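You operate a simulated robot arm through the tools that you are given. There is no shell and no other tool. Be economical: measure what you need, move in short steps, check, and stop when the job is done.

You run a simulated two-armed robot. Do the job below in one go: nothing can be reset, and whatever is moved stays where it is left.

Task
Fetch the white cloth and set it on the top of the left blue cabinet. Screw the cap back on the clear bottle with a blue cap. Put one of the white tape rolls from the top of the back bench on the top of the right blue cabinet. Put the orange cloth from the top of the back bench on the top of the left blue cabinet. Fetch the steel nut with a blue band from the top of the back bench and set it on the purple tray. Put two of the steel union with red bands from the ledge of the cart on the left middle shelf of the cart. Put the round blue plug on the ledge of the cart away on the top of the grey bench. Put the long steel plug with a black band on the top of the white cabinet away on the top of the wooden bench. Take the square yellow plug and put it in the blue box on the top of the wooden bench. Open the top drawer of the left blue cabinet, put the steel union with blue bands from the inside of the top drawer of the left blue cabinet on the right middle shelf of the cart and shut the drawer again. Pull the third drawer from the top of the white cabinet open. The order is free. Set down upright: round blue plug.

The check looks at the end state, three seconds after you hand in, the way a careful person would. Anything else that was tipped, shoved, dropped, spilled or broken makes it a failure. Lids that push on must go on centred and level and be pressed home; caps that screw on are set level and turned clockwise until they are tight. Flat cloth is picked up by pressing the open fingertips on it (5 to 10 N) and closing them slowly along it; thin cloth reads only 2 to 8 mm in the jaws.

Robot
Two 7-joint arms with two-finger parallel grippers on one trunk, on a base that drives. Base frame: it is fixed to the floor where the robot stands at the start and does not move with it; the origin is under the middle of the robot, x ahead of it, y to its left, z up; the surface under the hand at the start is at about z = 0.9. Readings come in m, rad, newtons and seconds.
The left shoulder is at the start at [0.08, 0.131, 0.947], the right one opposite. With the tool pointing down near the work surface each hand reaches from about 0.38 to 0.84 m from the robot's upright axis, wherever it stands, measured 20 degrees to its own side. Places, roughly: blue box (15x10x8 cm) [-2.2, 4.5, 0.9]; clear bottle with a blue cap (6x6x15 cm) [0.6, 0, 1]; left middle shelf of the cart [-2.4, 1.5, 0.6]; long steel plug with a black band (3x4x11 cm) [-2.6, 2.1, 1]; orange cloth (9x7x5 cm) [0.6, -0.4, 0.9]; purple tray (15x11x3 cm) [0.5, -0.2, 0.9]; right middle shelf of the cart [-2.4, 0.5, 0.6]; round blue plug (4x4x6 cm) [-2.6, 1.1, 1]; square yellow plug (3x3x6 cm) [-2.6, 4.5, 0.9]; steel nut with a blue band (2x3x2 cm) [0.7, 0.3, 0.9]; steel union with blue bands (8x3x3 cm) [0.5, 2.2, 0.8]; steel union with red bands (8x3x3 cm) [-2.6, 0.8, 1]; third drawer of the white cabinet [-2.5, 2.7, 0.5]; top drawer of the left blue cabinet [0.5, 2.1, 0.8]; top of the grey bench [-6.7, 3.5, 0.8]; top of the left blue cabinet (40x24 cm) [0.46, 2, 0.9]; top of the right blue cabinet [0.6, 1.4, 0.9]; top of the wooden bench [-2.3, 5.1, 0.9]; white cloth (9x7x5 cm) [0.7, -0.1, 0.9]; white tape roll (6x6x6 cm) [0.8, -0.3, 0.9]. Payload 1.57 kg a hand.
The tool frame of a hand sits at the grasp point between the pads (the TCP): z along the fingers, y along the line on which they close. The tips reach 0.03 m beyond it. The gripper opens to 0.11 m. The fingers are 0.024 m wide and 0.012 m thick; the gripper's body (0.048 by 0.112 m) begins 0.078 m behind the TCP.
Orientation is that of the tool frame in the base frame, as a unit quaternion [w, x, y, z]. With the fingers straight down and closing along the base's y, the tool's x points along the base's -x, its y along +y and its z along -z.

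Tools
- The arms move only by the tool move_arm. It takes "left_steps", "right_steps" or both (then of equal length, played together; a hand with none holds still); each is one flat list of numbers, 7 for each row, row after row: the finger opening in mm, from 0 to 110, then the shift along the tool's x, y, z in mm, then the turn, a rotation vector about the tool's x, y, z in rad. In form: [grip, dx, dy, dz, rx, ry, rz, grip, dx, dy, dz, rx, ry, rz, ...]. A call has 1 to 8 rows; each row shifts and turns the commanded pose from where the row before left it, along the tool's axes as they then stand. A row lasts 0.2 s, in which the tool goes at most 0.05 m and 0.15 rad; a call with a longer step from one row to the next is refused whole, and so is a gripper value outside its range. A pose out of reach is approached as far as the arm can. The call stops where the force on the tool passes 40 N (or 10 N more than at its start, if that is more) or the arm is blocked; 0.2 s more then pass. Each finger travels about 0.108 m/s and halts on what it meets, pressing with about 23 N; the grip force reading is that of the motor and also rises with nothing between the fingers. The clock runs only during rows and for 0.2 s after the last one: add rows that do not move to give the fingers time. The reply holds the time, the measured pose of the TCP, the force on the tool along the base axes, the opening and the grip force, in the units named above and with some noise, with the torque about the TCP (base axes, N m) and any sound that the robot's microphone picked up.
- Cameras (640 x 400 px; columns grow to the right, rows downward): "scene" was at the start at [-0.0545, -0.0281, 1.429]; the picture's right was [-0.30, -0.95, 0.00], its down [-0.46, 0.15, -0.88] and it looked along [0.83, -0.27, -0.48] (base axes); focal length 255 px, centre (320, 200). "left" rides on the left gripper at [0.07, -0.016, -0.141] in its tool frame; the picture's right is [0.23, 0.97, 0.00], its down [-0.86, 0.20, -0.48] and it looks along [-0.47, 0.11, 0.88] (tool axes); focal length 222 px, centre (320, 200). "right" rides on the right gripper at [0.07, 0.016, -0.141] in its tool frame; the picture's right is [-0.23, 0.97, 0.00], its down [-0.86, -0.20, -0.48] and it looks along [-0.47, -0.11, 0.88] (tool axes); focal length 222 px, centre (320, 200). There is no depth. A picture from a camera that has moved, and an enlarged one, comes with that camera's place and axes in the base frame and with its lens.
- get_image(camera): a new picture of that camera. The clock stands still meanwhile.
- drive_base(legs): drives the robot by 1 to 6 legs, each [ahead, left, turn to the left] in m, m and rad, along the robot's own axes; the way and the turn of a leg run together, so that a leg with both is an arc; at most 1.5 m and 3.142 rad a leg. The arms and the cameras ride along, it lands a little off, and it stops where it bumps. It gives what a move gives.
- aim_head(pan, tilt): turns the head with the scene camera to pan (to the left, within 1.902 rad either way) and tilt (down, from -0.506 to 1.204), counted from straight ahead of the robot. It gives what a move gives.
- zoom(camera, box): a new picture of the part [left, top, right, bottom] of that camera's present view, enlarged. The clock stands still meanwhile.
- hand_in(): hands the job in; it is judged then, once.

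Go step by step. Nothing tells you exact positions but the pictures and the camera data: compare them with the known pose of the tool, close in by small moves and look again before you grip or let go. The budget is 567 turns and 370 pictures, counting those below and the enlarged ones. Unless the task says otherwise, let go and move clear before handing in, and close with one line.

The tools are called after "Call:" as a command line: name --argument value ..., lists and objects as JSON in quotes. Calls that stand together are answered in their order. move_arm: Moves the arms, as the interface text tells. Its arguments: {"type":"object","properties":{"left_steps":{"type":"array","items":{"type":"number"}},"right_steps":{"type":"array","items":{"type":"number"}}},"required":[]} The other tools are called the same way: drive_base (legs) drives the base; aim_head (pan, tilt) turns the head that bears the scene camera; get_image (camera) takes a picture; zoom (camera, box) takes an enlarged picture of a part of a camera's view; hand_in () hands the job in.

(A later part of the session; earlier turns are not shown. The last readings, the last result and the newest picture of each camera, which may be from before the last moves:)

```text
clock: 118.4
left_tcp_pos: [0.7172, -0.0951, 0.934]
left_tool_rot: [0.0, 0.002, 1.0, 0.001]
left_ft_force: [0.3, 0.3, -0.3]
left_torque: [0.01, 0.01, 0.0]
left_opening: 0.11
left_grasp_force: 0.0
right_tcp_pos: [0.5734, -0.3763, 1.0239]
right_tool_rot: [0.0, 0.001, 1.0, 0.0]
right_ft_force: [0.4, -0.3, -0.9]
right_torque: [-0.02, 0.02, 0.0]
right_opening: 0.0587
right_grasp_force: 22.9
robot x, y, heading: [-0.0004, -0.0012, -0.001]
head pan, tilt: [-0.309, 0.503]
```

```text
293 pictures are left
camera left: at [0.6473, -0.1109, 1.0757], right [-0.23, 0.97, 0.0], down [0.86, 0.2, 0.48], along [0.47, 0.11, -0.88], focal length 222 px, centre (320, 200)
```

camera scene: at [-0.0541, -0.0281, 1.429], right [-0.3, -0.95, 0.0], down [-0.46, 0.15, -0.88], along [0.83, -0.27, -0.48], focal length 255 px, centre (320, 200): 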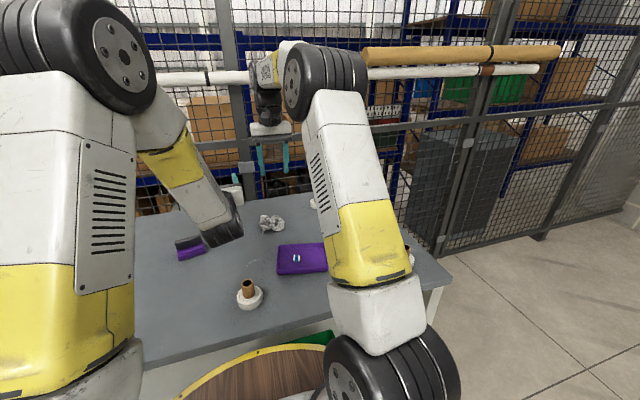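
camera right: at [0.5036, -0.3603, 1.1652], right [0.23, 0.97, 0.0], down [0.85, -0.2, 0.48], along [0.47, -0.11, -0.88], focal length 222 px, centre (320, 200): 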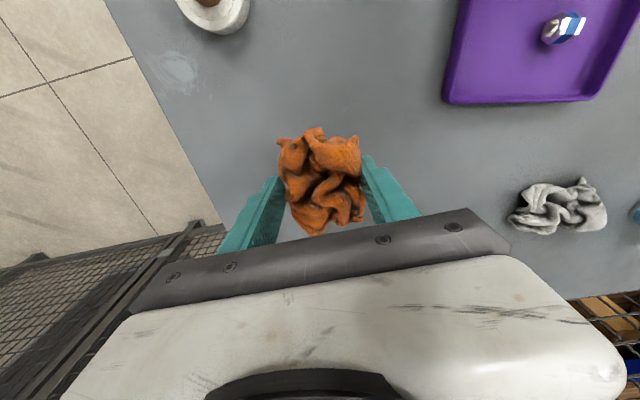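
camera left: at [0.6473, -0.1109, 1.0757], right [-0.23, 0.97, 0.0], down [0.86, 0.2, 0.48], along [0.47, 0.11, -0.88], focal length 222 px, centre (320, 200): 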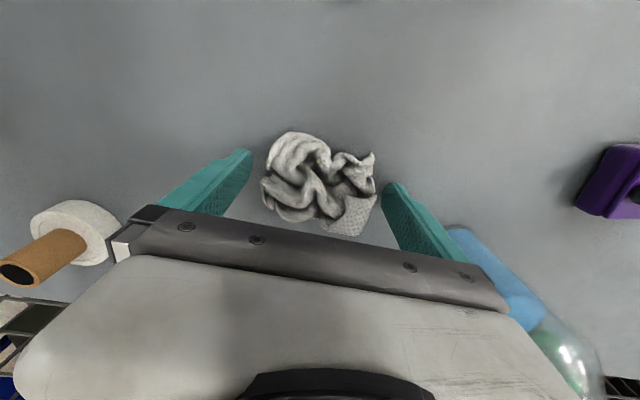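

Call:
move_arm --left_steps '[95, 0, 0, 0, 0, 0, 0, 80, 0, 0, 0, 0, 0, 0, 65, 0, 0, 0, 0, 0, 0, 50, 0, 0, 0, 0, 0, 0, 35, 0, 0, 0, 0, 0, 0, 20, 0, 0, 0, 0, 0, 0, 0, 0, 0, 0, 0, 0, 0, 0, 0, 0, 0, 0, 0, 0]'

Call:
move_arm --left_steps '[0, 0, 0, -5, 0, 0, 0, 0, 0, 0, -15, 0, 0, 0, 0, 0, 0, -20, 0, 0, 0, 0, 0, 0, -25, 0, 0, 0, 0, 0, 0, -25, 0, 0, 0]'

Call:
get_image --camera "left"

```text
clock: 120.2
left_tcp_pos: [0.716, -0.0945, 0.9343]
left_tool_rot: [0.0, 0.001, 1.0, -0.001]
left_ft_force: [-0.8, -0.3, 1.2]
left_torque: [-0.05, 0.01, -0.05]
left_opening: 0.0846
left_grasp_force: 22.6
right_tcp_pos: [0.5726, -0.3767, 1.0248]
right_tool_rot: [0.0, 0.0, 1.0, 0.0]
right_ft_force: [-1.1, 0.2, 0.0]
right_torque: [0.03, -0.01, -0.01]
right_opening: 0.0585
right_grasp_force: 22.8
robot x, y, heading: [0.0002, -0.0016, -0.003]
head pan, tilt: [-0.309, 0.503]
```

```text
clock: 121.4
left_tcp_pos: [0.7176, -0.092, 1.0255]
left_tool_rot: [0.0, 0.001, 1.0, 0.0]
left_ft_force: [0.0, 0.5, -0.2]
left_torque: [0.04, 0.01, 0.0]
left_opening: 0.0843
left_grasp_force: 22.7
right_tcp_pos: [0.5737, -0.3772, 1.0236]
right_tool_rot: [0.0, 0.0, 1.0, 0.0]
right_ft_force: [-0.1, 0.8, 0.3]
right_torque: [-0.01, 0.03, -0.01]
right_opening: 0.0596
right_grasp_force: 23.2
robot x, y, heading: [0.0026, -0.0007, 0.001]
head pan, tilt: [-0.309, 0.503]
```

```text
292 pictures are left
camera left: at [0.6476, -0.1091, 1.1674], right [-0.22, 0.97, 0.0], down [0.86, 0.2, 0.48], along [0.47, 0.11, -0.88], focal length 222 px, centre (320, 200)
```

left: 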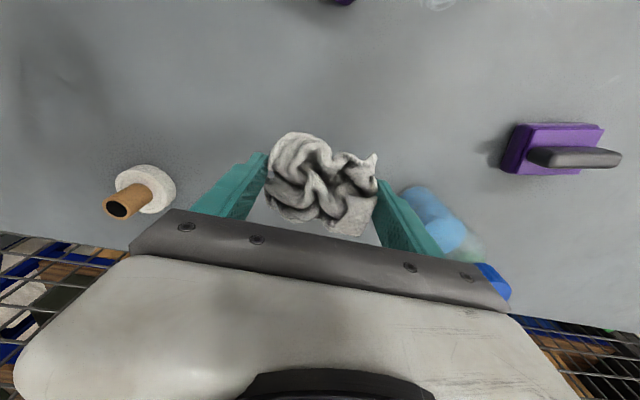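

Both cloths are held. I raise and draw both arms in for driving.

Call:
move_arm --left_steps '[0, 10, 0, -20, 0, 0, 0, 0, 25, 0, -25, 0, 0, 0, 0, 35, 0, -20, 0, 0, 0, 0, 35, 10, -15, 0, 0, 0, 0, 35, 20, -15, 0, 0, 0, 0, 30, 30, -15, 0, 0, 0, 0, 30, 30, -15, 0, 0, 0, 0, 10, 35, -15, 0, 0, 0]' --right_steps '[0, 0, 0, -20, 0, 0, 0, 0, 5, 0, -25, 0, 0, 0, 0, 15, 0, -25, 0, 0, 0, 0, 15, 0, -25, 0, 0, 0, 0, 15, 0, -25, 0, 0, 0, 0, 15, 0, -25, 0, 0, 0, 0, 5, 0, -15, 0, 0, 0, 0, 0, 0, 0, 0, 0, 0]'

Call:
aim_head --pan 1.2 --tilt 0.3

Call:
get_image --camera "scene"

```text
clock: 123.2
left_tcp_pos: [0.5086, 0.0322, 1.1629]
left_tool_rot: [0.001, 0.001, 1.0, -0.001]
left_ft_force: [0.1, -0.1, 0.3]
left_torque: [-0.01, -0.01, 0.03]
left_opening: 0.0835
left_grasp_force: 23.3
right_tcp_pos: [0.5022, -0.3752, 1.187]
right_tool_rot: [0.0, 0.001, 1.0, 0.0]
right_ft_force: [0.2, -0.1, 0.0]
right_torque: [0.02, 0.03, -0.03]
right_opening: 0.0598
right_grasp_force: 23.6
robot x, y, heading: [-0.0002, 0.0012, -0.002]
head pan, tilt: [-0.309, 0.503]
```

```text
clock: 124.8
left_tcp_pos: [0.5091, 0.0321, 1.1644]
left_tool_rot: [0.0, 0.001, 1.0, 0.0]
left_ft_force: [-0.4, -0.8, 0.1]
left_torque: [0.01, -0.01, -0.04]
left_opening: 0.0832
left_grasp_force: 23.1
right_tcp_pos: [0.5024, -0.3762, 1.1859]
right_tool_rot: [0.0, 0.001, 1.0, 0.001]
right_ft_force: [0.2, 0.5, -0.2]
right_torque: [0.0, 0.01, -0.02]
right_opening: 0.0599
right_grasp_force: 23.3
robot x, y, heading: [0.0007, 0.0011, -0.002]
head pan, tilt: [1.201, 0.3]
```

```text
291 pictures are left
camera scene: at [-0.1072, 0.0866, 1.4477], right [0.93, -0.36, 0.0], down [-0.11, -0.28, -0.96], along [0.35, 0.89, -0.3], focal length 255 px, centre (320, 200)
```

scene: 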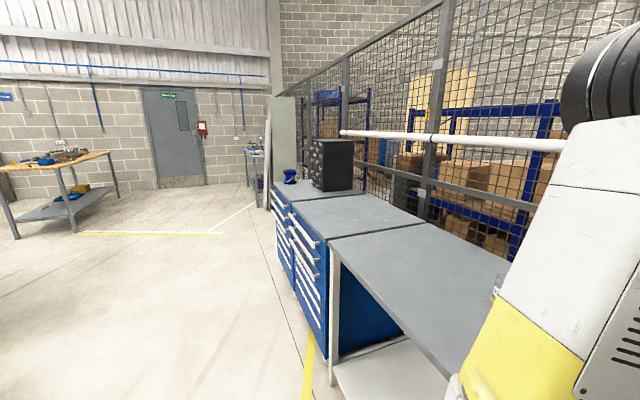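

Along +y beyond the bench I see the right blue cabinet and then the left blue cabinet, with a black box and a vise on it. I drive left to stand in front of the left cabinet.

Call:
drive_base --legs '[[-0.05, 0, 0], [0, 1.0, 0], [0, 0.9, 0]]'

Call:
aim_head --pan 0.0 --tilt 0.6

Call:
get_image --camera "scene"

```text
clock: 134.9
left_tcp_pos: [0.4569, 1.9339, 1.1646]
left_tool_rot: [0.0, -0.002, 1.0, 0.0]
left_ft_force: [-0.2, -0.3, -0.6]
left_torque: [0.0, 0.01, 0.0]
left_opening: 0.0818
left_grasp_force: 23.2
right_tcp_pos: [0.4497, 1.5268, 1.1864]
right_tool_rot: [0.0, 0.0, 1.0, -0.001]
right_ft_force: [-0.2, -0.2, -0.1]
right_torque: [-0.02, 0.0, 0.0]
right_opening: 0.06
right_grasp_force: 22.7
robot x, y, heading: [-0.0504, 1.9002, 0.003]
head pan, tilt: [1.201, 0.3]
```

```text
clock: 136.3
left_tcp_pos: [0.4566, 1.9324, 1.1637]
left_tool_rot: [0.0, -0.002, 1.0, 0.0]
left_ft_force: [-0.3, -0.5, 0.5]
left_torque: [-0.01, 0.01, -0.02]
left_opening: 0.0818
left_grasp_force: 22.4
right_tcp_pos: [0.4517, 1.527, 1.1856]
right_tool_rot: [0.0, 0.0, 1.0, 0.0]
right_ft_force: [-1.0, 1.4, -0.4]
right_torque: [0.03, -0.02, 0.05]
right_opening: 0.0598
right_grasp_force: 23.0
robot x, y, heading: [-0.0531, 1.8999, 0.004]
head pan, tilt: [0.0, 0.6]
```

```text
290 pictures are left
camera scene: at [-0.1049, 1.8986, 1.4203], right [0.01, -1.0, 0.0], down [-0.56, 0.0, -0.83], along [0.83, 0.0, -0.56], focal length 255 px, centre (320, 200)
```

scene: 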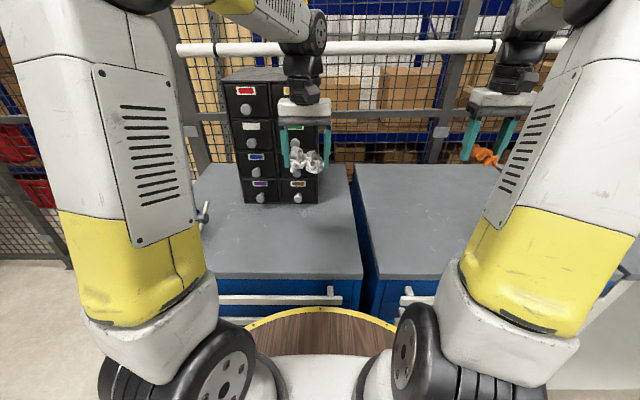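

The free area of the left cabinet top spans x 0.31–0.63, y 1.79–2.21, in front of the black drawer box. I place the white cloth at about [0.45, 2.09] with the left hand.

Call:
move_arm --left_steps '[0, 0, 20, 10, 0, 0, 0, 0, 0, 33, 20, 0, 0, 0, 0, 0, 34, 25, 0, 0, 0, 0, 0, 34, 30, 0, 0, 0, 0, 0, 34, 30, 0, 0, 0, 0, 0, 0, 40, 0, 0, 0, 0, 0, 0, 35, 0, 0, 0, 0, 0, 0, 15, 0, 0, 0]'

Call:
get_image --camera "left"

```text
clock: 138.1
left_tcp_pos: [0.4554, 2.0899, 0.9609]
left_tool_rot: [-0.001, -0.002, 1.0, -0.001]
left_ft_force: [-1.0, 0.3, -0.5]
left_torque: [-0.01, 0.01, 0.01]
left_opening: 0.0824
left_grasp_force: 23.2
right_tcp_pos: [0.4514, 1.5274, 1.1863]
right_tool_rot: [0.0, -0.002, 1.0, 0.0]
right_ft_force: [-0.7, 0.7, -0.3]
right_torque: [0.0, -0.02, -0.01]
right_opening: 0.0596
right_grasp_force: 23.3
robot x, y, heading: [-0.0515, 1.8998, 0.003]
head pan, tilt: [0.0, 0.6]
```

```text
289 pictures are left
camera left: at [0.3864, 2.073, 1.1022], right [-0.23, 0.97, 0.0], down [0.85, 0.2, 0.48], along [0.47, 0.11, -0.88], focal length 222 px, centre (320, 200)
```

left: 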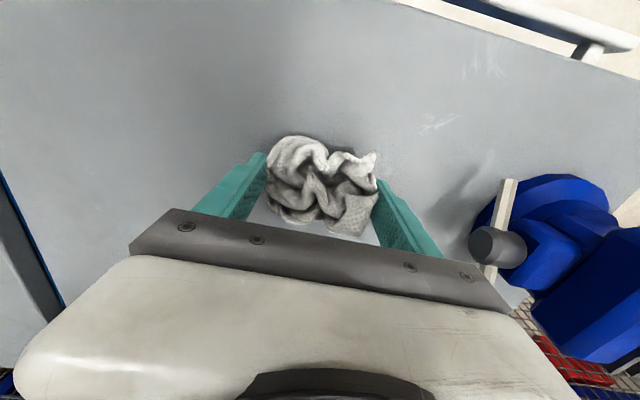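

Call:
move_arm --left_steps '[0, 0, 0, 12, 0, 0, 0, 0, 0, 0, 9, 0, 0, 0, 95, 0, 0, 0, 0, 0, 0, 108, 0, 0, 0, 0, 0, 0, 108, 0, 0, -15, 0, 0, 0, 108, 0, 0, -40, 0, 0, 0, 108, 0, 0, -45, 0, 0, 0, 108, 0, 0, -45, 0, 0, 0]'

Call:
get_image --camera "left"

```text
clock: 139.9
left_tcp_pos: [0.4569, 2.0885, 1.0826]
left_tool_rot: [0.0, -0.002, 1.0, 0.001]
left_ft_force: [0.5, 0.2, 0.0]
left_torque: [0.0, 0.02, 0.0]
left_opening: 0.1079
left_grasp_force: 0.1
right_tcp_pos: [0.452, 1.5277, 1.1859]
right_tool_rot: [0.0, -0.001, 1.0, 0.0]
right_ft_force: [0.4, -0.3, 0.2]
right_torque: [0.05, 0.0, 0.0]
right_opening: 0.0598
right_grasp_force: 22.4
robot x, y, heading: [-0.0547, 1.8982, 0.004]
head pan, tilt: [0.0, 0.6]
```

```text
288 pictures are left
camera left: at [0.3867, 2.0725, 1.2248], right [-0.23, 0.97, 0.0], down [0.85, 0.2, 0.48], along [0.47, 0.11, -0.88], focal length 222 px, centre (320, 200)
```

left: 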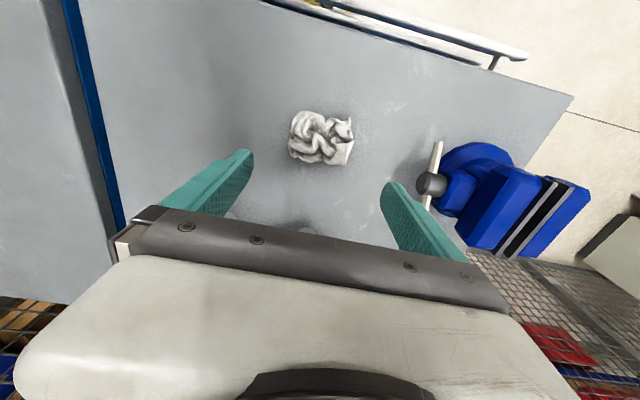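

White cloth is down. Now the orange cloth with the right hand to about [0.45, 1.91].

Call:
move_arm --left_steps '[108, 0, 5, -30, 0, 0, 0, 108, 0, 10, -30, 0, 0, 0, 108, 0, 10, -30, 0, 0, 0, 108, 0, 10, -30, 0, 0, 0, 108, 0, 0, 0, 0, 0, 0, 108, 0, 0, 0, 0, 0, 0, 108, 0, 0, 0, 0, 0, 0, 108, 0, 0, 0, 0, 0, 0]' --right_steps '[0, 0, 25, 0, 0, 0, 0, 0, 0, 45, 0, 0, 0, 0, 0, 0, 49, 0, 0, 0, 0, 0, 0, 49, 0, 0, 0, 0, 0, 0, 49, 0, 0, 0, 0, 0, 0, 49, 0, 0, 0, 0, 0, 0, 49, 0, 0, 0, 0, 0, 0, 49, 0, 0, 0, 0]'

Call:
move_arm --right_steps '[0, 0, 11, 20, 0, 0, 0, 0, 0, 0, 40, 0, 0, 0, 0, 0, 0, 45, 0, 0, 0, 0, 0, 0, 45, 0, 0, 0, 0, 0, 0, 45, 0, 0, 0, 0, 0, 0, 25, 0, 0, 0]'

Call:
get_image --camera "right"

```text
clock: 141.7
left_tcp_pos: [0.4543, 2.1236, 1.2015]
left_tool_rot: [0.0, -0.001, 1.0, 0.0]
left_ft_force: [0.1, -0.4, 0.2]
left_torque: [0.04, -0.02, 0.03]
left_opening: 0.1078
left_grasp_force: 0.0
right_tcp_pos: [0.4502, 1.8906, 1.1856]
right_tool_rot: [0.0, 0.0, 1.0, 0.0]
right_ft_force: [0.0, 0.1, 0.2]
right_torque: [0.04, -0.01, 0.04]
right_opening: 0.0599
right_grasp_force: 23.1
robot x, y, heading: [-0.0506, 1.8968, 0.005]
head pan, tilt: [0.0, 0.6]
```

```text
clock: 143.1
left_tcp_pos: [0.4568, 2.1248, 1.2022]
left_tool_rot: [0.0, -0.001, 1.0, 0.001]
left_ft_force: [0.3, -0.5, -0.5]
left_torque: [0.01, 0.01, -0.02]
left_opening: 0.1079
left_grasp_force: 0.0
right_tcp_pos: [0.4516, 1.9043, 0.9653]
right_tool_rot: [0.0, -0.002, 1.0, 0.001]
right_ft_force: [-0.3, -0.2, 0.2]
right_torque: [-0.02, 0.01, -0.03]
right_opening: 0.0599
right_grasp_force: 22.6
robot x, y, heading: [-0.0504, 1.8964, 0.006]
head pan, tilt: [0.0, 0.6]
```

```text
287 pictures are left
camera right: at [0.3816, 1.9202, 1.1058], right [0.22, 0.97, 0.0], down [0.86, -0.2, 0.48], along [0.47, -0.11, -0.88], focal length 222 px, centre (320, 200)
```

right: 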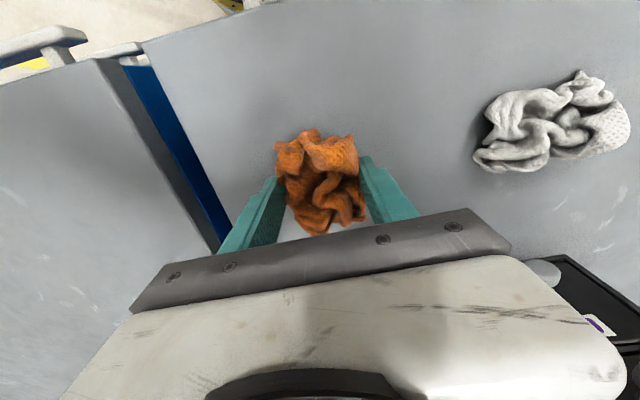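

Call:
move_arm --right_steps '[0, 0, 10, 10, 0, 0, 0, 0, 0, 0, 15, 0, 0, 0, 80, 0, 0, 0, 0, 0, 0, 100, 0, 0, 0, 0, 0, 0, 100, 0, 0, -15, 0, 0, 0, 100, 0, 0, -40, 0, 0, 0, 100, 0, 0, -45, 0, 0, 0, 100, 0, 0, -45, 0, 0, 0]'

Call:
get_image --camera "right"

Call:
get_image --camera "scene"

```text
clock: 144.9
left_tcp_pos: [0.4559, 2.1254, 1.2015]
left_tool_rot: [-0.001, -0.002, 1.0, 0.0]
left_ft_force: [0.6, 0.4, -1.1]
left_torque: [-0.02, 0.01, -0.04]
left_opening: 0.1083
left_grasp_force: 0.1
right_tcp_pos: [0.4521, 1.9122, 1.0866]
right_tool_rot: [0.0, -0.001, 1.0, 0.0]
right_ft_force: [0.3, 0.2, 0.0]
right_torque: [-0.01, 0.0, -0.01]
right_opening: 0.1001
right_grasp_force: 0.1
robot x, y, heading: [-0.0524, 1.8983, 0.004]
head pan, tilt: [0.0, 0.6]
```

```text
286 pictures are left
camera right: at [0.3815, 1.9273, 1.227], right [0.23, 0.97, 0.0], down [0.86, -0.2, 0.48], along [0.47, -0.11, -0.88], focal length 222 px, centre (320, 200)
```

right: 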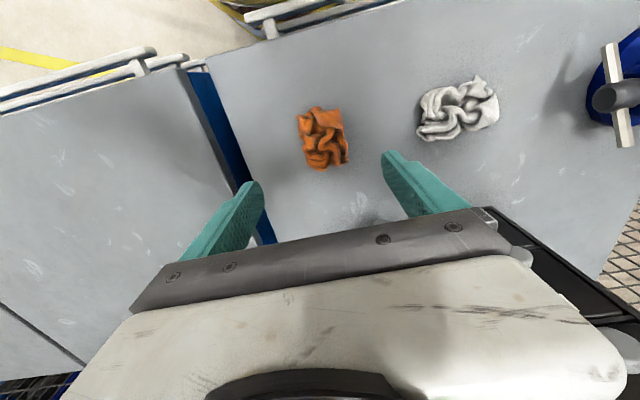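

```text
285 pictures are left
camera scene: at [-0.1046, 1.8987, 1.4202], right [0.01, -1.0, 0.0], down [-0.57, 0.0, -0.82], along [0.82, 0.0, -0.57], focal length 255 px, centre (320, 200)
```

scene: 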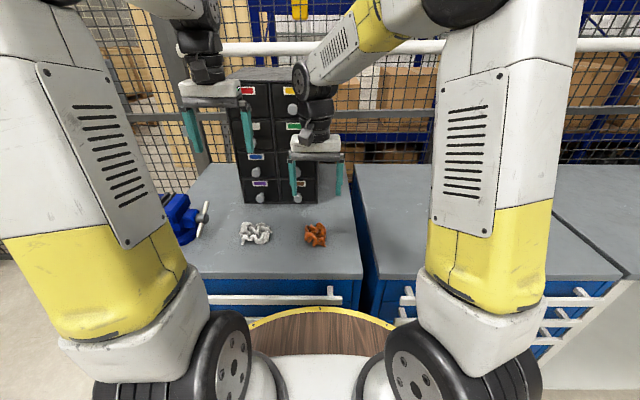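

Both cloths rest on the left cabinet. Next is its top drawer: I raise the hands, back away 0.4 m and look at the handle.

Call:
move_arm --right_steps '[100, 0, -20, -30, 0, 0, 0, 60, 0, -30, -30, 0, 0, 0, 60, 0, -40, -20, 0, 0, 0, 60, 0, -45, 0, 0, 0, 0, 60, 0, -45, 0, 0, 0, 0]'

Call:
drive_base --legs '[[-0.4, 0.05, 0]]'

Call:
aim_head --pan 0.1 --tilt 0.7

Call:
get_image --camera "scene"

Call:
get_image --camera "left"

```text
clock: 146.1
left_tcp_pos: [0.4549, 2.1259, 1.2026]
left_tool_rot: [0.0, -0.001, 1.0, 0.0]
left_ft_force: [0.9, -0.2, -0.6]
left_torque: [-0.03, -0.04, -0.03]
left_opening: 0.1081
left_grasp_force: 0.1
right_tcp_pos: [0.4512, 1.7306, 1.166]
right_tool_rot: [0.0, -0.002, 1.0, -0.001]
right_ft_force: [0.5, 1.1, 0.5]
right_torque: [-0.05, 0.0, -0.02]
right_opening: 0.0602
right_grasp_force: 0.0
robot x, y, heading: [-0.0503, 1.9016, 0.002]
head pan, tilt: [0.0, 0.6]
```

```text
clock: 148.6
left_tcp_pos: [0.0535, 2.1759, 1.2017]
left_tool_rot: [0.0, -0.004, 1.0, -0.001]
left_ft_force: [0.9, -0.4, -0.8]
left_torque: [0.01, 0.01, 0.03]
left_opening: 0.1079
left_grasp_force: 0.0
right_tcp_pos: [0.0514, 1.7803, 1.165]
right_tool_rot: [0.0, -0.003, 1.0, 0.001]
right_ft_force: [0.4, -0.2, 0.3]
right_torque: [0.03, 0.0, 0.01]
right_opening: 0.0599
right_grasp_force: 0.0
robot x, y, heading: [-0.4542, 1.948, 0.008]
head pan, tilt: [0.0, 0.6]
```

```text
clock: 149.2
left_tcp_pos: [0.055, 2.1755, 1.203]
left_tool_rot: [0.0, -0.003, 1.0, -0.001]
left_ft_force: [-0.1, 0.4, 0.6]
left_torque: [0.02, -0.02, 0.02]
left_opening: 0.1081
left_grasp_force: 0.1
right_tcp_pos: [0.051, 1.7813, 1.1646]
right_tool_rot: [0.0, -0.003, 1.0, 0.0]
right_ft_force: [-0.3, 0.1, 0.4]
right_torque: [-0.02, 0.0, 0.04]
right_opening: 0.0598
right_grasp_force: 0.0
robot x, y, heading: [-0.4537, 1.9475, 0.008]
head pan, tilt: [0.099, 0.7]
```

```text
284 pictures are left
camera scene: at [-0.5101, 1.9554, 1.4116], right [0.11, -0.99, 0.0], down [-0.64, -0.07, -0.77], along [0.76, 0.08, -0.64], focal length 255 px, centre (320, 200)
```

scene: 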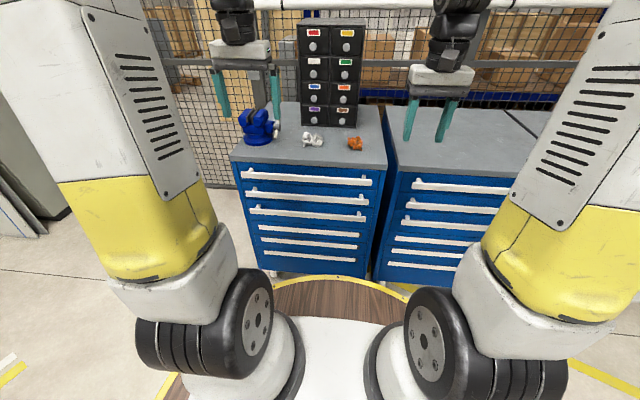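

```text
283 pictures are left
camera left: at [-0.0152, 2.1585, 1.3442], right [-0.23, 0.97, 0.0], down [0.85, 0.2, 0.48], along [0.47, 0.11, -0.88], focal length 222 px, centre (320, 200)
```

left: 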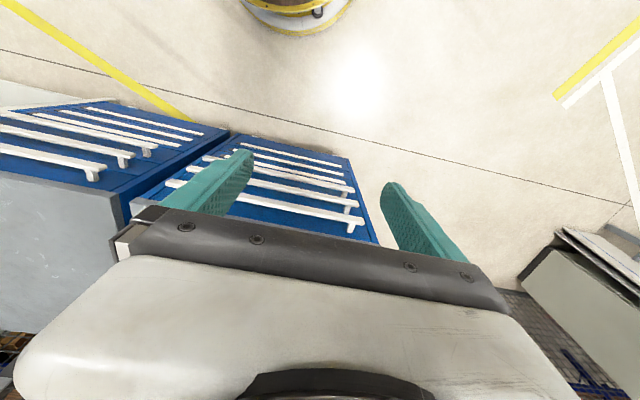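

Call:
zoom --camera "scene" --box '[215, 120, 407, 240]'

Call:
zoom --camera "right" --box '[300, 0, 640, 212]'

```text
3.33 times, centred on (311, 180) of scene
camera zoom: at [-0.5101, 1.9554, 1.4116], right [0.11, -0.99, 0.0], down [-0.64, -0.07, -0.77], along [0.76, 0.08, -0.64], focal length 850 px, centre (350, 267)
```

zoom: 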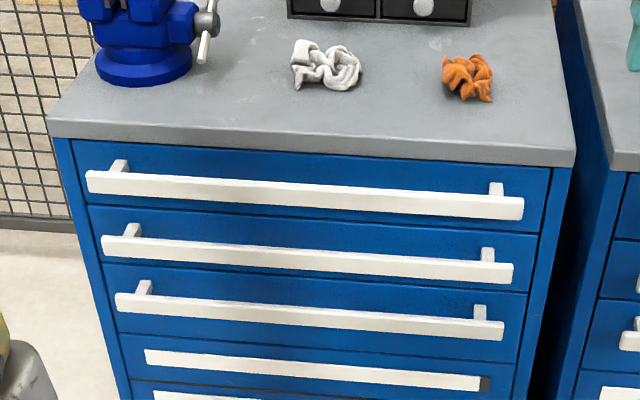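

```text
1.88 times, centred on (470, 106) of right
camera zoom: at [-0.0191, 1.7965, 1.3064], right [0.22, 0.98, 0.0], down [0.86, -0.19, 0.48], along [0.47, -0.11, -0.88], focal length 418 px, centre (38, 377)
```

zoom: 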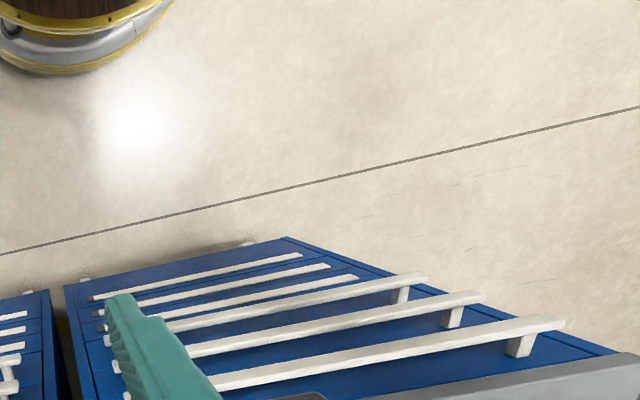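

The top drawer bar runs y≈1.84–2.36 at x≈0.29, z≈0.84 with a standoff. I'll grip it with the left hand pointing forward and jaws vertical, then pull by driving back. First I reorient the hand.

Call:
move_arm --left_steps '[60, 0, 0, 0, -0.0806, -0.0806, 0.0806, 60, 0, 0, 0, -0.0806, -0.0806, 0.0806, 60, 0, 0, 0, -0.0806, -0.0806, 0.0806, 60, 0, 0, 0, -0.0806, -0.0806, 0.0806, 60, 0, 0, 0, -0.0806, -0.0806, 0.0806, 60, 0, 0, 0, -0.0806, -0.0806, 0.0806, 60, 0, 0, 0, -0.0806, -0.0806, 0.0806, 60, 0, 0, 0, -0.0806, -0.0806, 0.0806]'

Call:
move_arm --left_steps '[60, 0, 0, 0, -0.0806, -0.0806, 0.0806, 60, 0, 0, 0, -0.0806, -0.0806, 0.0806, 60, 0, 0, 0, -0.0806, -0.0806, 0.0806, 60, 0, 0, 0, -0.0806, -0.0806, 0.0806, 60, 0, 0, 0, -0.0806, -0.0806, 0.0806, 60, 0, 0, 0, -0.0806, -0.0806, 0.0806, 60, 0, 0, 0, -0.0806, -0.0806, 0.0806]'

Call:
get_image --camera "left"

Call:
get_image --camera "scene"

```text
clock: 151.0
left_tcp_pos: [0.0554, 2.1746, 1.2021]
left_tool_rot: [0.306, 0.304, 0.848, 0.308]
left_ft_force: [-0.3, -0.5, -0.5]
left_torque: [0.03, 0.02, 0.0]
left_opening: 0.0599
left_grasp_force: 0.0
right_tcp_pos: [0.052, 1.781, 1.1655]
right_tool_rot: [0.0, -0.003, 1.0, 0.0]
right_ft_force: [0.5, 0.0, 0.4]
right_torque: [-0.01, -0.01, 0.02]
right_opening: 0.06
right_grasp_force: 0.2
robot x, y, heading: [-0.4541, 1.9501, 0.008]
head pan, tilt: [0.099, 0.7]
```

```text
clock: 152.6
left_tcp_pos: [0.092, 2.1971, 1.259]
left_tool_rot: [0.488, 0.484, 0.518, 0.509]
left_ft_force: [3.5, -11.2, 2.0]
left_torque: [-0.01, 0.16, 1.13]
left_opening: 0.0603
left_grasp_force: 0.1
left hand out of reach, approached as far as the arm can: row 4, 5, 6, 7
right_tcp_pos: [0.0513, 1.7791, 1.1638]
right_tool_rot: [-0.001, -0.002, 1.0, 0.001]
right_ft_force: [0.9, -1.5, 0.0]
right_torque: [0.11, 0.0, 0.0]
right_opening: 0.06
right_grasp_force: 0.1
robot x, y, heading: [-0.4563, 1.9498, 0.005]
head pan, tilt: [0.099, 0.7]
```

```text
280 pictures are left
camera left: at [-0.0529, 2.2585, 1.2437], right [-0.01, 0.24, 0.97], down [-0.43, -0.88, 0.21], along [0.9, -0.42, 0.11], focal length 222 px, centre (320, 200)
```

left: 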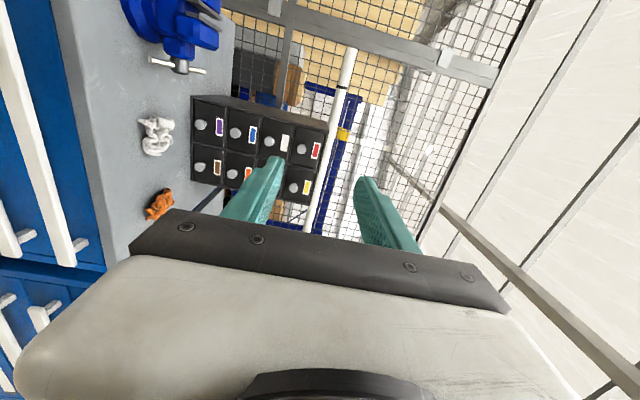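

```text
279 pictures are left
camera scene: at [-0.5086, 1.954, 1.4117], right [0.11, -0.99, 0.0], down [-0.64, -0.07, -0.76], along [0.76, 0.08, -0.65], focal length 255 px, centre (320, 200)
```

scene: 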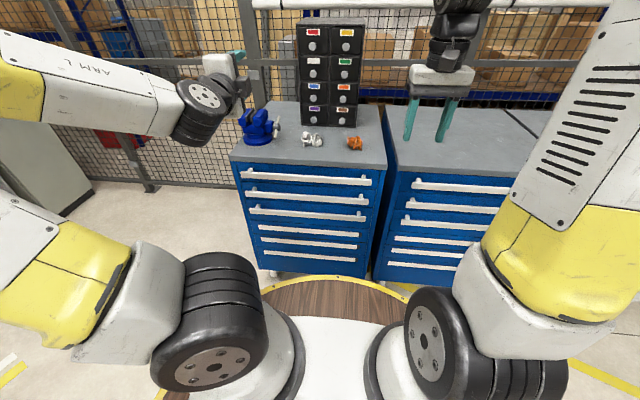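

Call:
move_arm --left_steps '[60, -12, -38, 1, 0, 0, 0, 60, -12, -38, 1, 0, 0, 0, 60, -12, -38, 1, 0, 0, 0, 60, -12, -38, 1, 0, 0, 0, 60, -12, -38, 1, 0, 0, 0, 60, -12, -38, 1, 0, 0, 0, 60, -12, -38, 1, 0, 0, 0, 60, -12, -38, 1, 0, 0, 0]'

Call:
get_image --camera "left"

```text
clock: 154.4
left_tcp_pos: [0.1461, 2.1496, 1.1577]
left_tool_rot: [0.496, 0.503, 0.505, 0.496]
left_ft_force: [0.0, -0.6, -0.2]
left_torque: [0.0, 0.01, -0.01]
left_opening: 0.06
left_grasp_force: 0.0
left hand out of reach, approached as far as the arm can: row 1, 2, 3, 4, 5, 6, 7, 8
right_tcp_pos: [0.0506, 1.7818, 1.1652]
right_tool_rot: [-0.001, -0.004, 1.0, 0.0]
right_ft_force: [-0.3, 0.0, -0.6]
right_torque: [0.01, 0.01, -0.01]
right_opening: 0.0601
right_grasp_force: 0.0
robot x, y, heading: [-0.4497, 1.949, 0.004]
head pan, tilt: [0.099, 0.7]
```

```text
278 pictures are left
camera left: at [0.0046, 2.2186, 1.1448], right [0.02, 0.23, 0.97], down [-0.47, -0.86, 0.21], along [0.88, -0.46, 0.09], focal length 222 px, centre (320, 200)
```

left: 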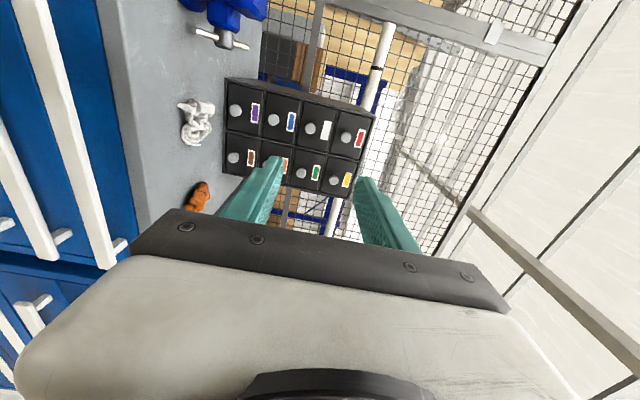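

Call:
move_arm --left_steps '[60, -6, -35, 8, 0, 0, 0, 60, -6, -35, 8, 0, 0, 0, 60, -6, -35, 8, 0, 0, 0, 60, -6, -35, 8, 0, 0, 0, 60, -6, -35, 8, 0, 0, 0, 60, -6, -35, 5, 0, 0, 0, 60, -6, -35, 5, 0, 0, 0, 60, 0, 0, 0, 0, 0, 0]'

Call:
get_image --camera "left"

Call:
get_image --camera "scene"

```text
clock: 156.2
left_tcp_pos: [0.1461, 2.1496, 1.1564]
left_tool_rot: [0.495, 0.504, 0.505, 0.496]
left_ft_force: [1.1, 0.4, 0.5]
left_torque: [0.01, 0.0, -0.03]
left_opening: 0.0601
left_grasp_force: 0.0
left hand out of reach, approached as far as the arm can: row 1, 2, 3, 4, 5, 6, 7
right_tcp_pos: [0.0506, 1.7811, 1.1658]
right_tool_rot: [0.0, -0.003, 1.0, 0.0]
right_ft_force: [0.3, -0.3, 0.0]
right_torque: [0.0, -0.03, 0.03]
right_opening: 0.0596
right_grasp_force: 0.1
robot x, y, heading: [-0.4539, 1.9463, 0.001]
head pan, tilt: [0.099, 0.7]
```

```text
277 pictures are left
camera left: at [0.0047, 2.2185, 1.1448], right [0.02, 0.23, 0.97], down [-0.47, -0.86, 0.21], along [0.88, -0.46, 0.09], focal length 222 px, centre (320, 200)
```

left: 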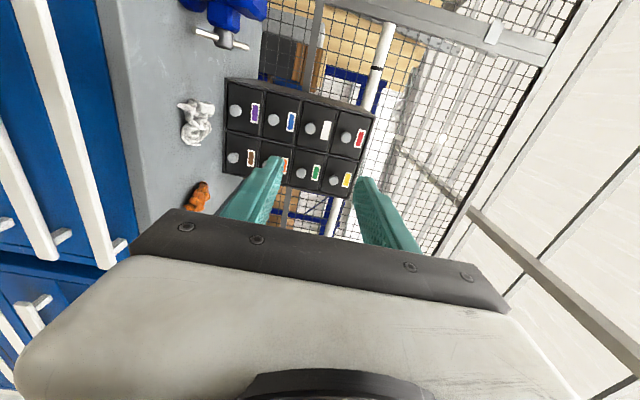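

```text
276 pictures are left
camera scene: at [-0.5101, 1.9555, 1.4116], right [0.11, -0.99, 0.0], down [-0.64, -0.07, -0.76], along [0.76, 0.08, -0.64], focal length 255 px, centre (320, 200)
```

scene: 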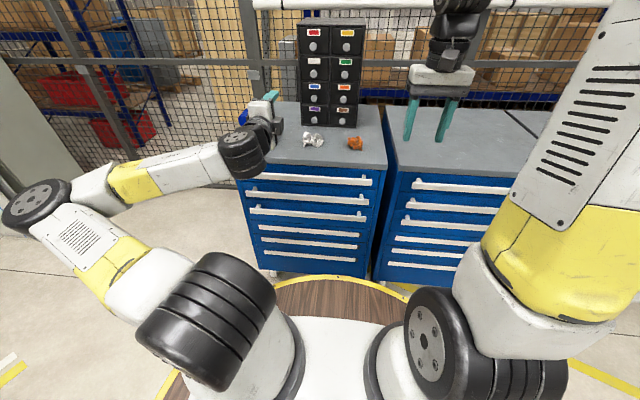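

That posture hits a joint limit. I undo it and will instead use a downward-tilted grip on the bar.

Call:
move_arm --left_steps '[60, 0, 0, 0, 0.0806, 0.0806, -0.0806, 60, 0, 0, 0, 0.0806, 0.0806, -0.0806, 60, 0, 0, 0, 0.0806, 0.0806, -0.0806, 60, 0, 0, 0, 0.0806, 0.0806, -0.0806, 60, 0, 0, 0, 0.0806, 0.0806, -0.0806, 60, 0, 0, 0, 0.0806, 0.0806, -0.0806, 60, 0, 0, 0, 0.0806, 0.0806, -0.0806, 60, 0, 0, 0, 0.0806, 0.0806, -0.0806]'

Call:
move_arm --left_steps '[60, 0, 0, 0, 0.0806, 0.0806, -0.0806, 60, 0, 0, 0, 0.0806, 0.0806, -0.0806, 60, 0, 0, 0, 0.0806, 0.0806, -0.0806, 60, 0, 0, 0, 0.0806, 0.0806, -0.0806, 60, 0, 0, 0, 0.0806, 0.0806, -0.0806, 60, 0, 0, 0, 0.0806, 0.0806, -0.0806, 60, 0, 0, 0, 0.0806, 0.0806, -0.0806, 60, 0, 0, 0, 0, 0, 0]'

Call:
get_image --camera "scene"

```text
clock: 158.0
left_tcp_pos: [0.1463, 2.1478, 1.1572]
left_tool_rot: [0.27, 0.268, 0.884, 0.271]
left_ft_force: [0.1, 0.0, 1.0]
left_torque: [-0.05, 0.02, -0.03]
left_opening: 0.0599
left_grasp_force: 0.2
right_tcp_pos: [0.0504, 1.7816, 1.1655]
right_tool_rot: [0.0, -0.004, 1.0, 0.0]
right_ft_force: [0.5, 0.8, 0.3]
right_torque: [0.0, -0.01, 0.02]
right_opening: 0.0601
right_grasp_force: 0.0
robot x, y, heading: [-0.4516, 1.9463, 0.009]
head pan, tilt: [0.099, 0.7]
```

```text
clock: 159.8
left_tcp_pos: [0.1192, 2.1747, 1.155]
left_tool_rot: [0.0, -0.003, 1.0, -0.001]
left_ft_force: [-0.1, 0.7, -0.4]
left_torque: [-0.01, 0.02, 0.02]
left_opening: 0.0599
left_grasp_force: 0.0
left hand out of reach, approached as far as the arm can: row 5
right_tcp_pos: [0.0504, 1.7814, 1.1658]
right_tool_rot: [0.0, -0.004, 1.0, 0.0]
right_ft_force: [-1.4, 0.5, 0.2]
right_torque: [0.03, -0.01, 0.0]
right_opening: 0.0598
right_grasp_force: 0.1
robot x, y, heading: [-0.4569, 1.9483, 0.006]
head pan, tilt: [0.099, 0.7]
```

```text
275 pictures are left
camera scene: at [-0.5101, 1.9555, 1.4116], right [0.11, -0.99, 0.0], down [-0.64, -0.07, -0.76], along [0.76, 0.08, -0.64], focal length 255 px, centre (320, 200)
```

scene: 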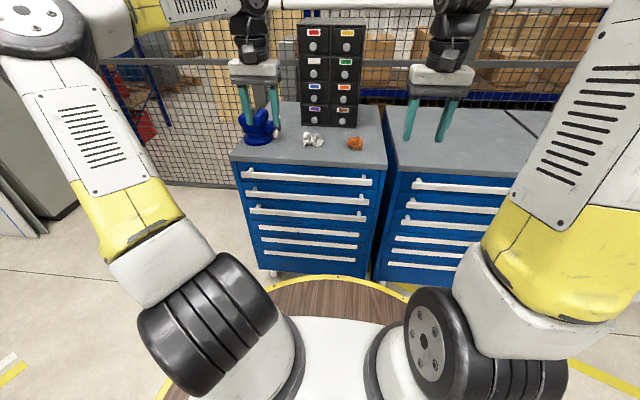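

Call:
move_arm --left_steps '[60, 0, 0, 0, 0, 0, -0.1427, 60, 0, 0, 0, 0, 0, -0.1427, 60, 0, 0, 0, 0, 0, -0.1427, 60, 0, 0, 0, 0, 0, -0.1427, 60, 0, 0, 0, 0, 0, -0.1427, 60, 0, 0, 0, 0, 0, -0.1427, 60, 0, 0, 0, 0, 0, -0.1427, 60, 0, 0, 0, 0, 0, -0.1427]'

Call:
move_arm --left_steps '[60, 0, 0, 0, 0, 0, -0.1427, 60, 0, 0, 0, 0, 0, -0.1427, 60, 0, 0, 0, 0, 0, -0.1427, 60, 0, 0, 0, 0.15, 0, 0, 60, 0, 0, 0, 0.15, 0, 0, 60, 0, 0, 0, 0.15, 0, 0, 60, 0, 0, 0, 0.15, 0, 0, 60, 0, 0, 0, 0.15, 0, 0]'

Call:
get_image --camera "left"

```text
clock: 161.6
left_tcp_pos: [0.1203, 2.1758, 1.1546]
left_tool_rot: [0.0, -0.546, 0.838, 0.001]
left_ft_force: [-0.4, -0.4, -0.8]
left_torque: [-0.02, -0.03, -0.02]
left_opening: 0.06
left_grasp_force: 0.0
right_tcp_pos: [0.0509, 1.782, 1.1649]
right_tool_rot: [0.0, -0.004, 1.0, -0.001]
right_ft_force: [-0.3, -0.6, 0.2]
right_torque: [0.02, -0.01, -0.02]
right_opening: 0.0598
right_grasp_force: 0.1
robot x, y, heading: [-0.4517, 1.9494, 0.006]
head pan, tilt: [0.099, 0.7]
```

```text
clock: 163.4
left_tcp_pos: [0.1206, 2.1768, 1.1536]
left_tool_rot: [-0.259, 0.659, -0.657, 0.259]
left_ft_force: [0.2, 0.0, -0.8]
left_torque: [-0.09, -0.03, -0.05]
left_opening: 0.0598
left_grasp_force: 0.1
right_tcp_pos: [0.0512, 1.7844, 1.1652]
right_tool_rot: [-0.001, -0.003, 1.0, -0.001]
right_ft_force: [-0.5, 2.5, -0.1]
right_torque: [-0.15, 0.01, 0.03]
right_opening: 0.0596
right_grasp_force: 0.1
robot x, y, heading: [-0.455, 1.9476, 0.01]
head pan, tilt: [0.099, 0.7]
```

```text
274 pictures are left
camera left: at [0.0368, 2.1065, 1.2693], right [-0.71, -0.23, -0.66], down [-0.48, 0.85, 0.21], along [0.52, 0.47, -0.72], focal length 222 px, centre (320, 200)
```

left: 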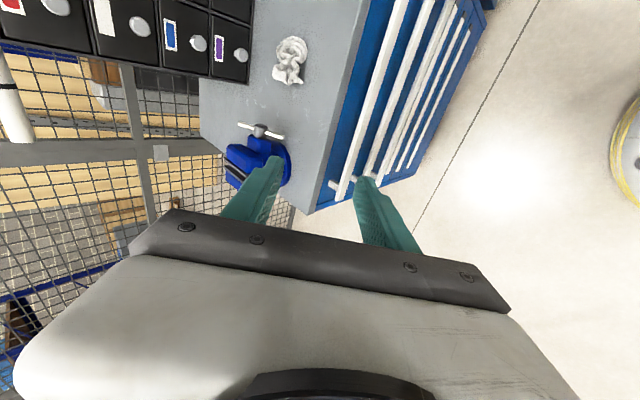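

The 45° tilted posture works, and the camera sees the bars well. I zoom to measure the bar and gap.

Call:
zoom --camera "left" --box '[290, 60, 450, 210]'

```text
2.67 times, centred on (370, 135) of left
camera zoom: at [0.0368, 2.1065, 1.2693], right [-0.71, -0.23, -0.66], down [-0.48, 0.85, 0.21], along [0.52, 0.47, -0.72], focal length 592 px, centre (187, 373)
```

zoom: 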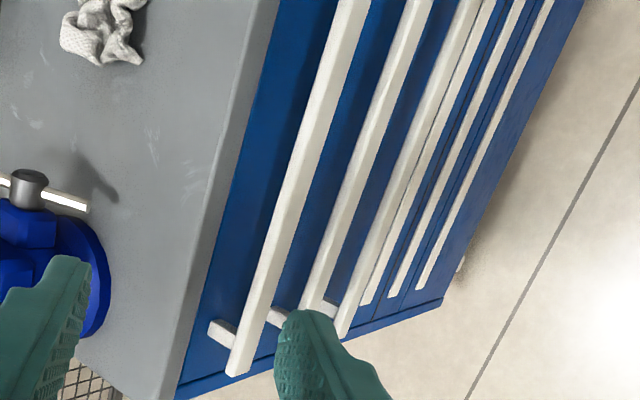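

The bar is at about [0.295, y, 0.840] with a 2–3 cm gap to the slab edge. I move to a pre-grasp spot in front of it.

Call:
move_arm --left_steps '[50, 11, 12.5, 37.1, 0, 0, 0, 50, 11, 12.5, 37.1, 0, 0, 0, 50, 11, 12.5, 37.1, 0, 0, 0, 50, 11, 12.5, 37.1, 0, 0, 0, 50, 11, 12.5, 37.1, 0, 0, 0, 50, 11, 12.5, 37.1, 0, 0, 0, 50, 11, 12.5, 37.1, 0, 0, 0]'

Call:
get_image --camera "left"

Call:
zoom --camera "scene" --box '[215, 100, 407, 220]'

```text
clock: 165.0
left_tcp_pos: [0.2355, 2.1002, 0.9042]
left_tool_rot: [-0.26, 0.66, -0.656, 0.258]
left_ft_force: [0.7, 0.7, 0.8]
left_torque: [0.03, -0.02, 0.01]
left_opening: 0.0502
left_grasp_force: 0.0
right_tcp_pos: [0.0504, 1.7811, 1.1665]
right_tool_rot: [0.001, -0.004, 1.0, 0.0]
right_ft_force: [0.6, -0.4, 0.4]
right_torque: [0.0, -0.03, -0.01]
right_opening: 0.0599
right_grasp_force: 0.0
robot x, y, heading: [-0.4544, 1.9494, 0.012]
head pan, tilt: [0.099, 0.7]
```

```text
272 pictures are left
camera left: at [0.152, 2.0285, 1.0191], right [-0.71, -0.23, -0.66], down [-0.48, 0.85, 0.21], along [0.52, 0.47, -0.72], focal length 222 px, centre (320, 200)
```

left: 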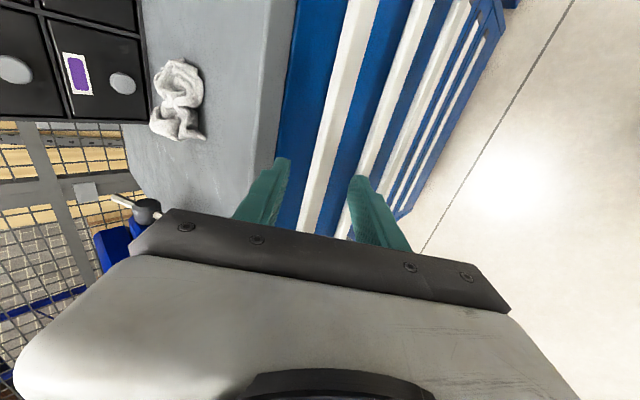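

```text
3.33 times, centred on (311, 160) of scene
camera zoom: at [-0.5105, 1.9555, 1.4116], right [0.11, -0.99, 0.0], down [-0.64, -0.07, -0.77], along [0.76, 0.08, -0.64], focal length 850 px, centre (350, 333)
```

zoom: 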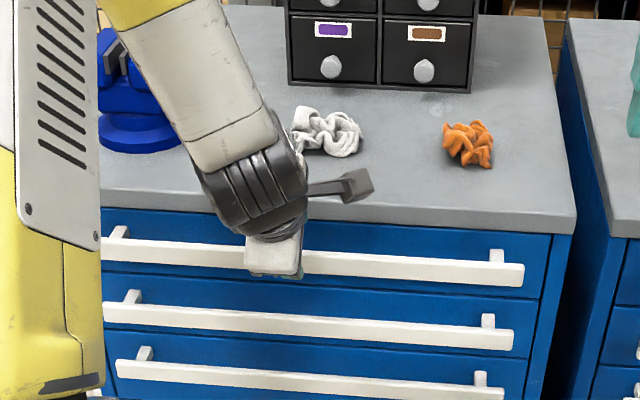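

The top bar lies between the fingers. I advance along the tool axis.

Call:
move_arm --left_steps '[50, 0, 0, 25, 0, 0, 0, 50, 0, 0, 25, 0, 0, 0, 50, 0, 0, 12, 0, 0, 0, 50, 0, 0, 0, 0, 0, 0]'

Call:
get_image --camera "left"

```text
clock: 166.0
left_tcp_pos: [0.2781, 2.0995, 0.8577]
left_tool_rot: [-0.26, 0.66, -0.656, 0.258]
left_ft_force: [1.0, 0.4, 0.1]
left_torque: [0.0, -0.04, 0.03]
left_opening: 0.0501
left_grasp_force: 0.0
right_tcp_pos: [0.051, 1.7806, 1.1667]
right_tool_rot: [0.001, -0.003, 1.0, 0.001]
right_ft_force: [0.0, 0.8, -0.6]
right_torque: [-0.04, -0.01, -0.04]
right_opening: 0.0601
right_grasp_force: 0.1
robot x, y, heading: [-0.4533, 1.9471, 0.008]
head pan, tilt: [0.099, 0.7]
```

```text
270 pictures are left
camera left: at [0.1939, 2.0292, 0.9734], right [-0.71, -0.23, -0.66], down [-0.48, 0.85, 0.21], along [0.52, 0.47, -0.72], focal length 222 px, centre (320, 200)
```

left: 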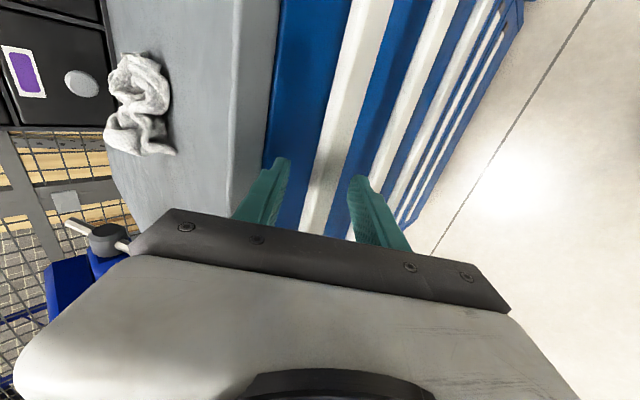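

Call:
move_arm --left_steps '[50, 0, 0, 8, 0, 0, 0, 50, 0, 0, 6, 0, 0, 0, 40, 0, 0, 0, 0, 0, 0, 30, 0, 0, 0, 0, 0, 0, 20, 0, 0, 0, 0, 0, 0, 10, 0, 0, 0, 0, 0, 0, 0, 0, 0, 0, 0, 0, 0, 0, 0, 0, 0, 0, 0, 0]'

Call:
get_image --camera "left"

```text
clock: 167.8
left_tcp_pos: [0.2848, 2.1006, 0.8465]
left_tool_rot: [-0.257, 0.661, -0.657, 0.255]
left_ft_force: [-16.4, 1.1, -23.4]
left_torque: [0.76, 0.68, -0.72]
left_opening: 0.0276
left_grasp_force: 37.3
right_tcp_pos: [0.0515, 1.783, 1.1646]
right_tool_rot: [0.0, -0.003, 1.0, -0.001]
right_ft_force: [-1.0, -0.2, 0.0]
right_torque: [0.02, 0.0, -0.01]
right_opening: 0.0601
right_grasp_force: 0.0
robot x, y, heading: [-0.4577, 1.9472, 0.006]
head pan, tilt: [0.099, 0.7]
```

```text
269 pictures are left
camera left: at [0.2012, 2.0293, 0.9615], right [-0.72, -0.23, -0.66], down [-0.47, 0.85, 0.22], along [0.51, 0.47, -0.72], focal length 222 px, centre (320, 200)
```

left: 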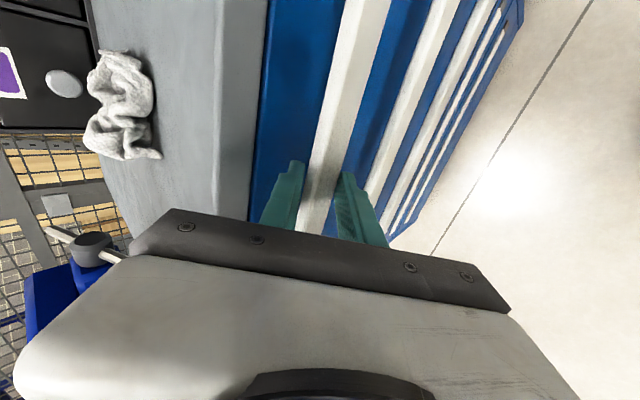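

The bar is gripped. I centre slightly and pull gently by arm first to see the drawer move.

Call:
move_arm --left_steps '[0, 0, 2, 0, 0, 0, 0, 0, 0, 7, -7, 0, 0, 0, 0, 0, 11, -10, 0, 0, 0, 0, 0, 15, -14, 0, 0, 0, 0, 0, 0, 0, 0, 0, 0]'

Call:
get_image --camera "left"

```text
clock: 169.0
left_tcp_pos: [0.2386, 2.1008, 0.8481]
left_tool_rot: [-0.26, 0.66, -0.655, 0.259]
left_ft_force: [0.7, 4.1, -17.1]
left_torque: [0.38, 0.42, -0.99]
left_opening: 0.0277
left_grasp_force: 37.9
right_tcp_pos: [0.0513, 1.7806, 1.1655]
right_tool_rot: [0.0, -0.003, 1.0, 0.0]
right_ft_force: [0.7, 0.4, 0.1]
right_torque: [-0.03, 0.01, -0.01]
right_opening: 0.06
right_grasp_force: 0.1
robot x, y, heading: [-0.455, 1.9445, 0.007]
head pan, tilt: [0.099, 0.7]
```

```text
268 pictures are left
camera left: at [0.1556, 2.029, 0.9634], right [-0.71, -0.23, -0.66], down [-0.48, 0.85, 0.21], along [0.52, 0.47, -0.72], focal length 222 px, centre (320, 200)
```

left: 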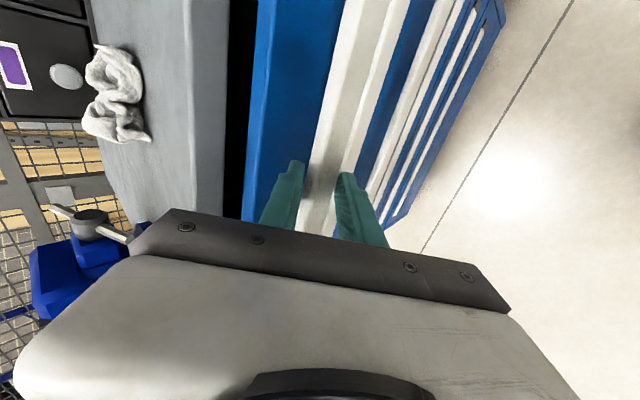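

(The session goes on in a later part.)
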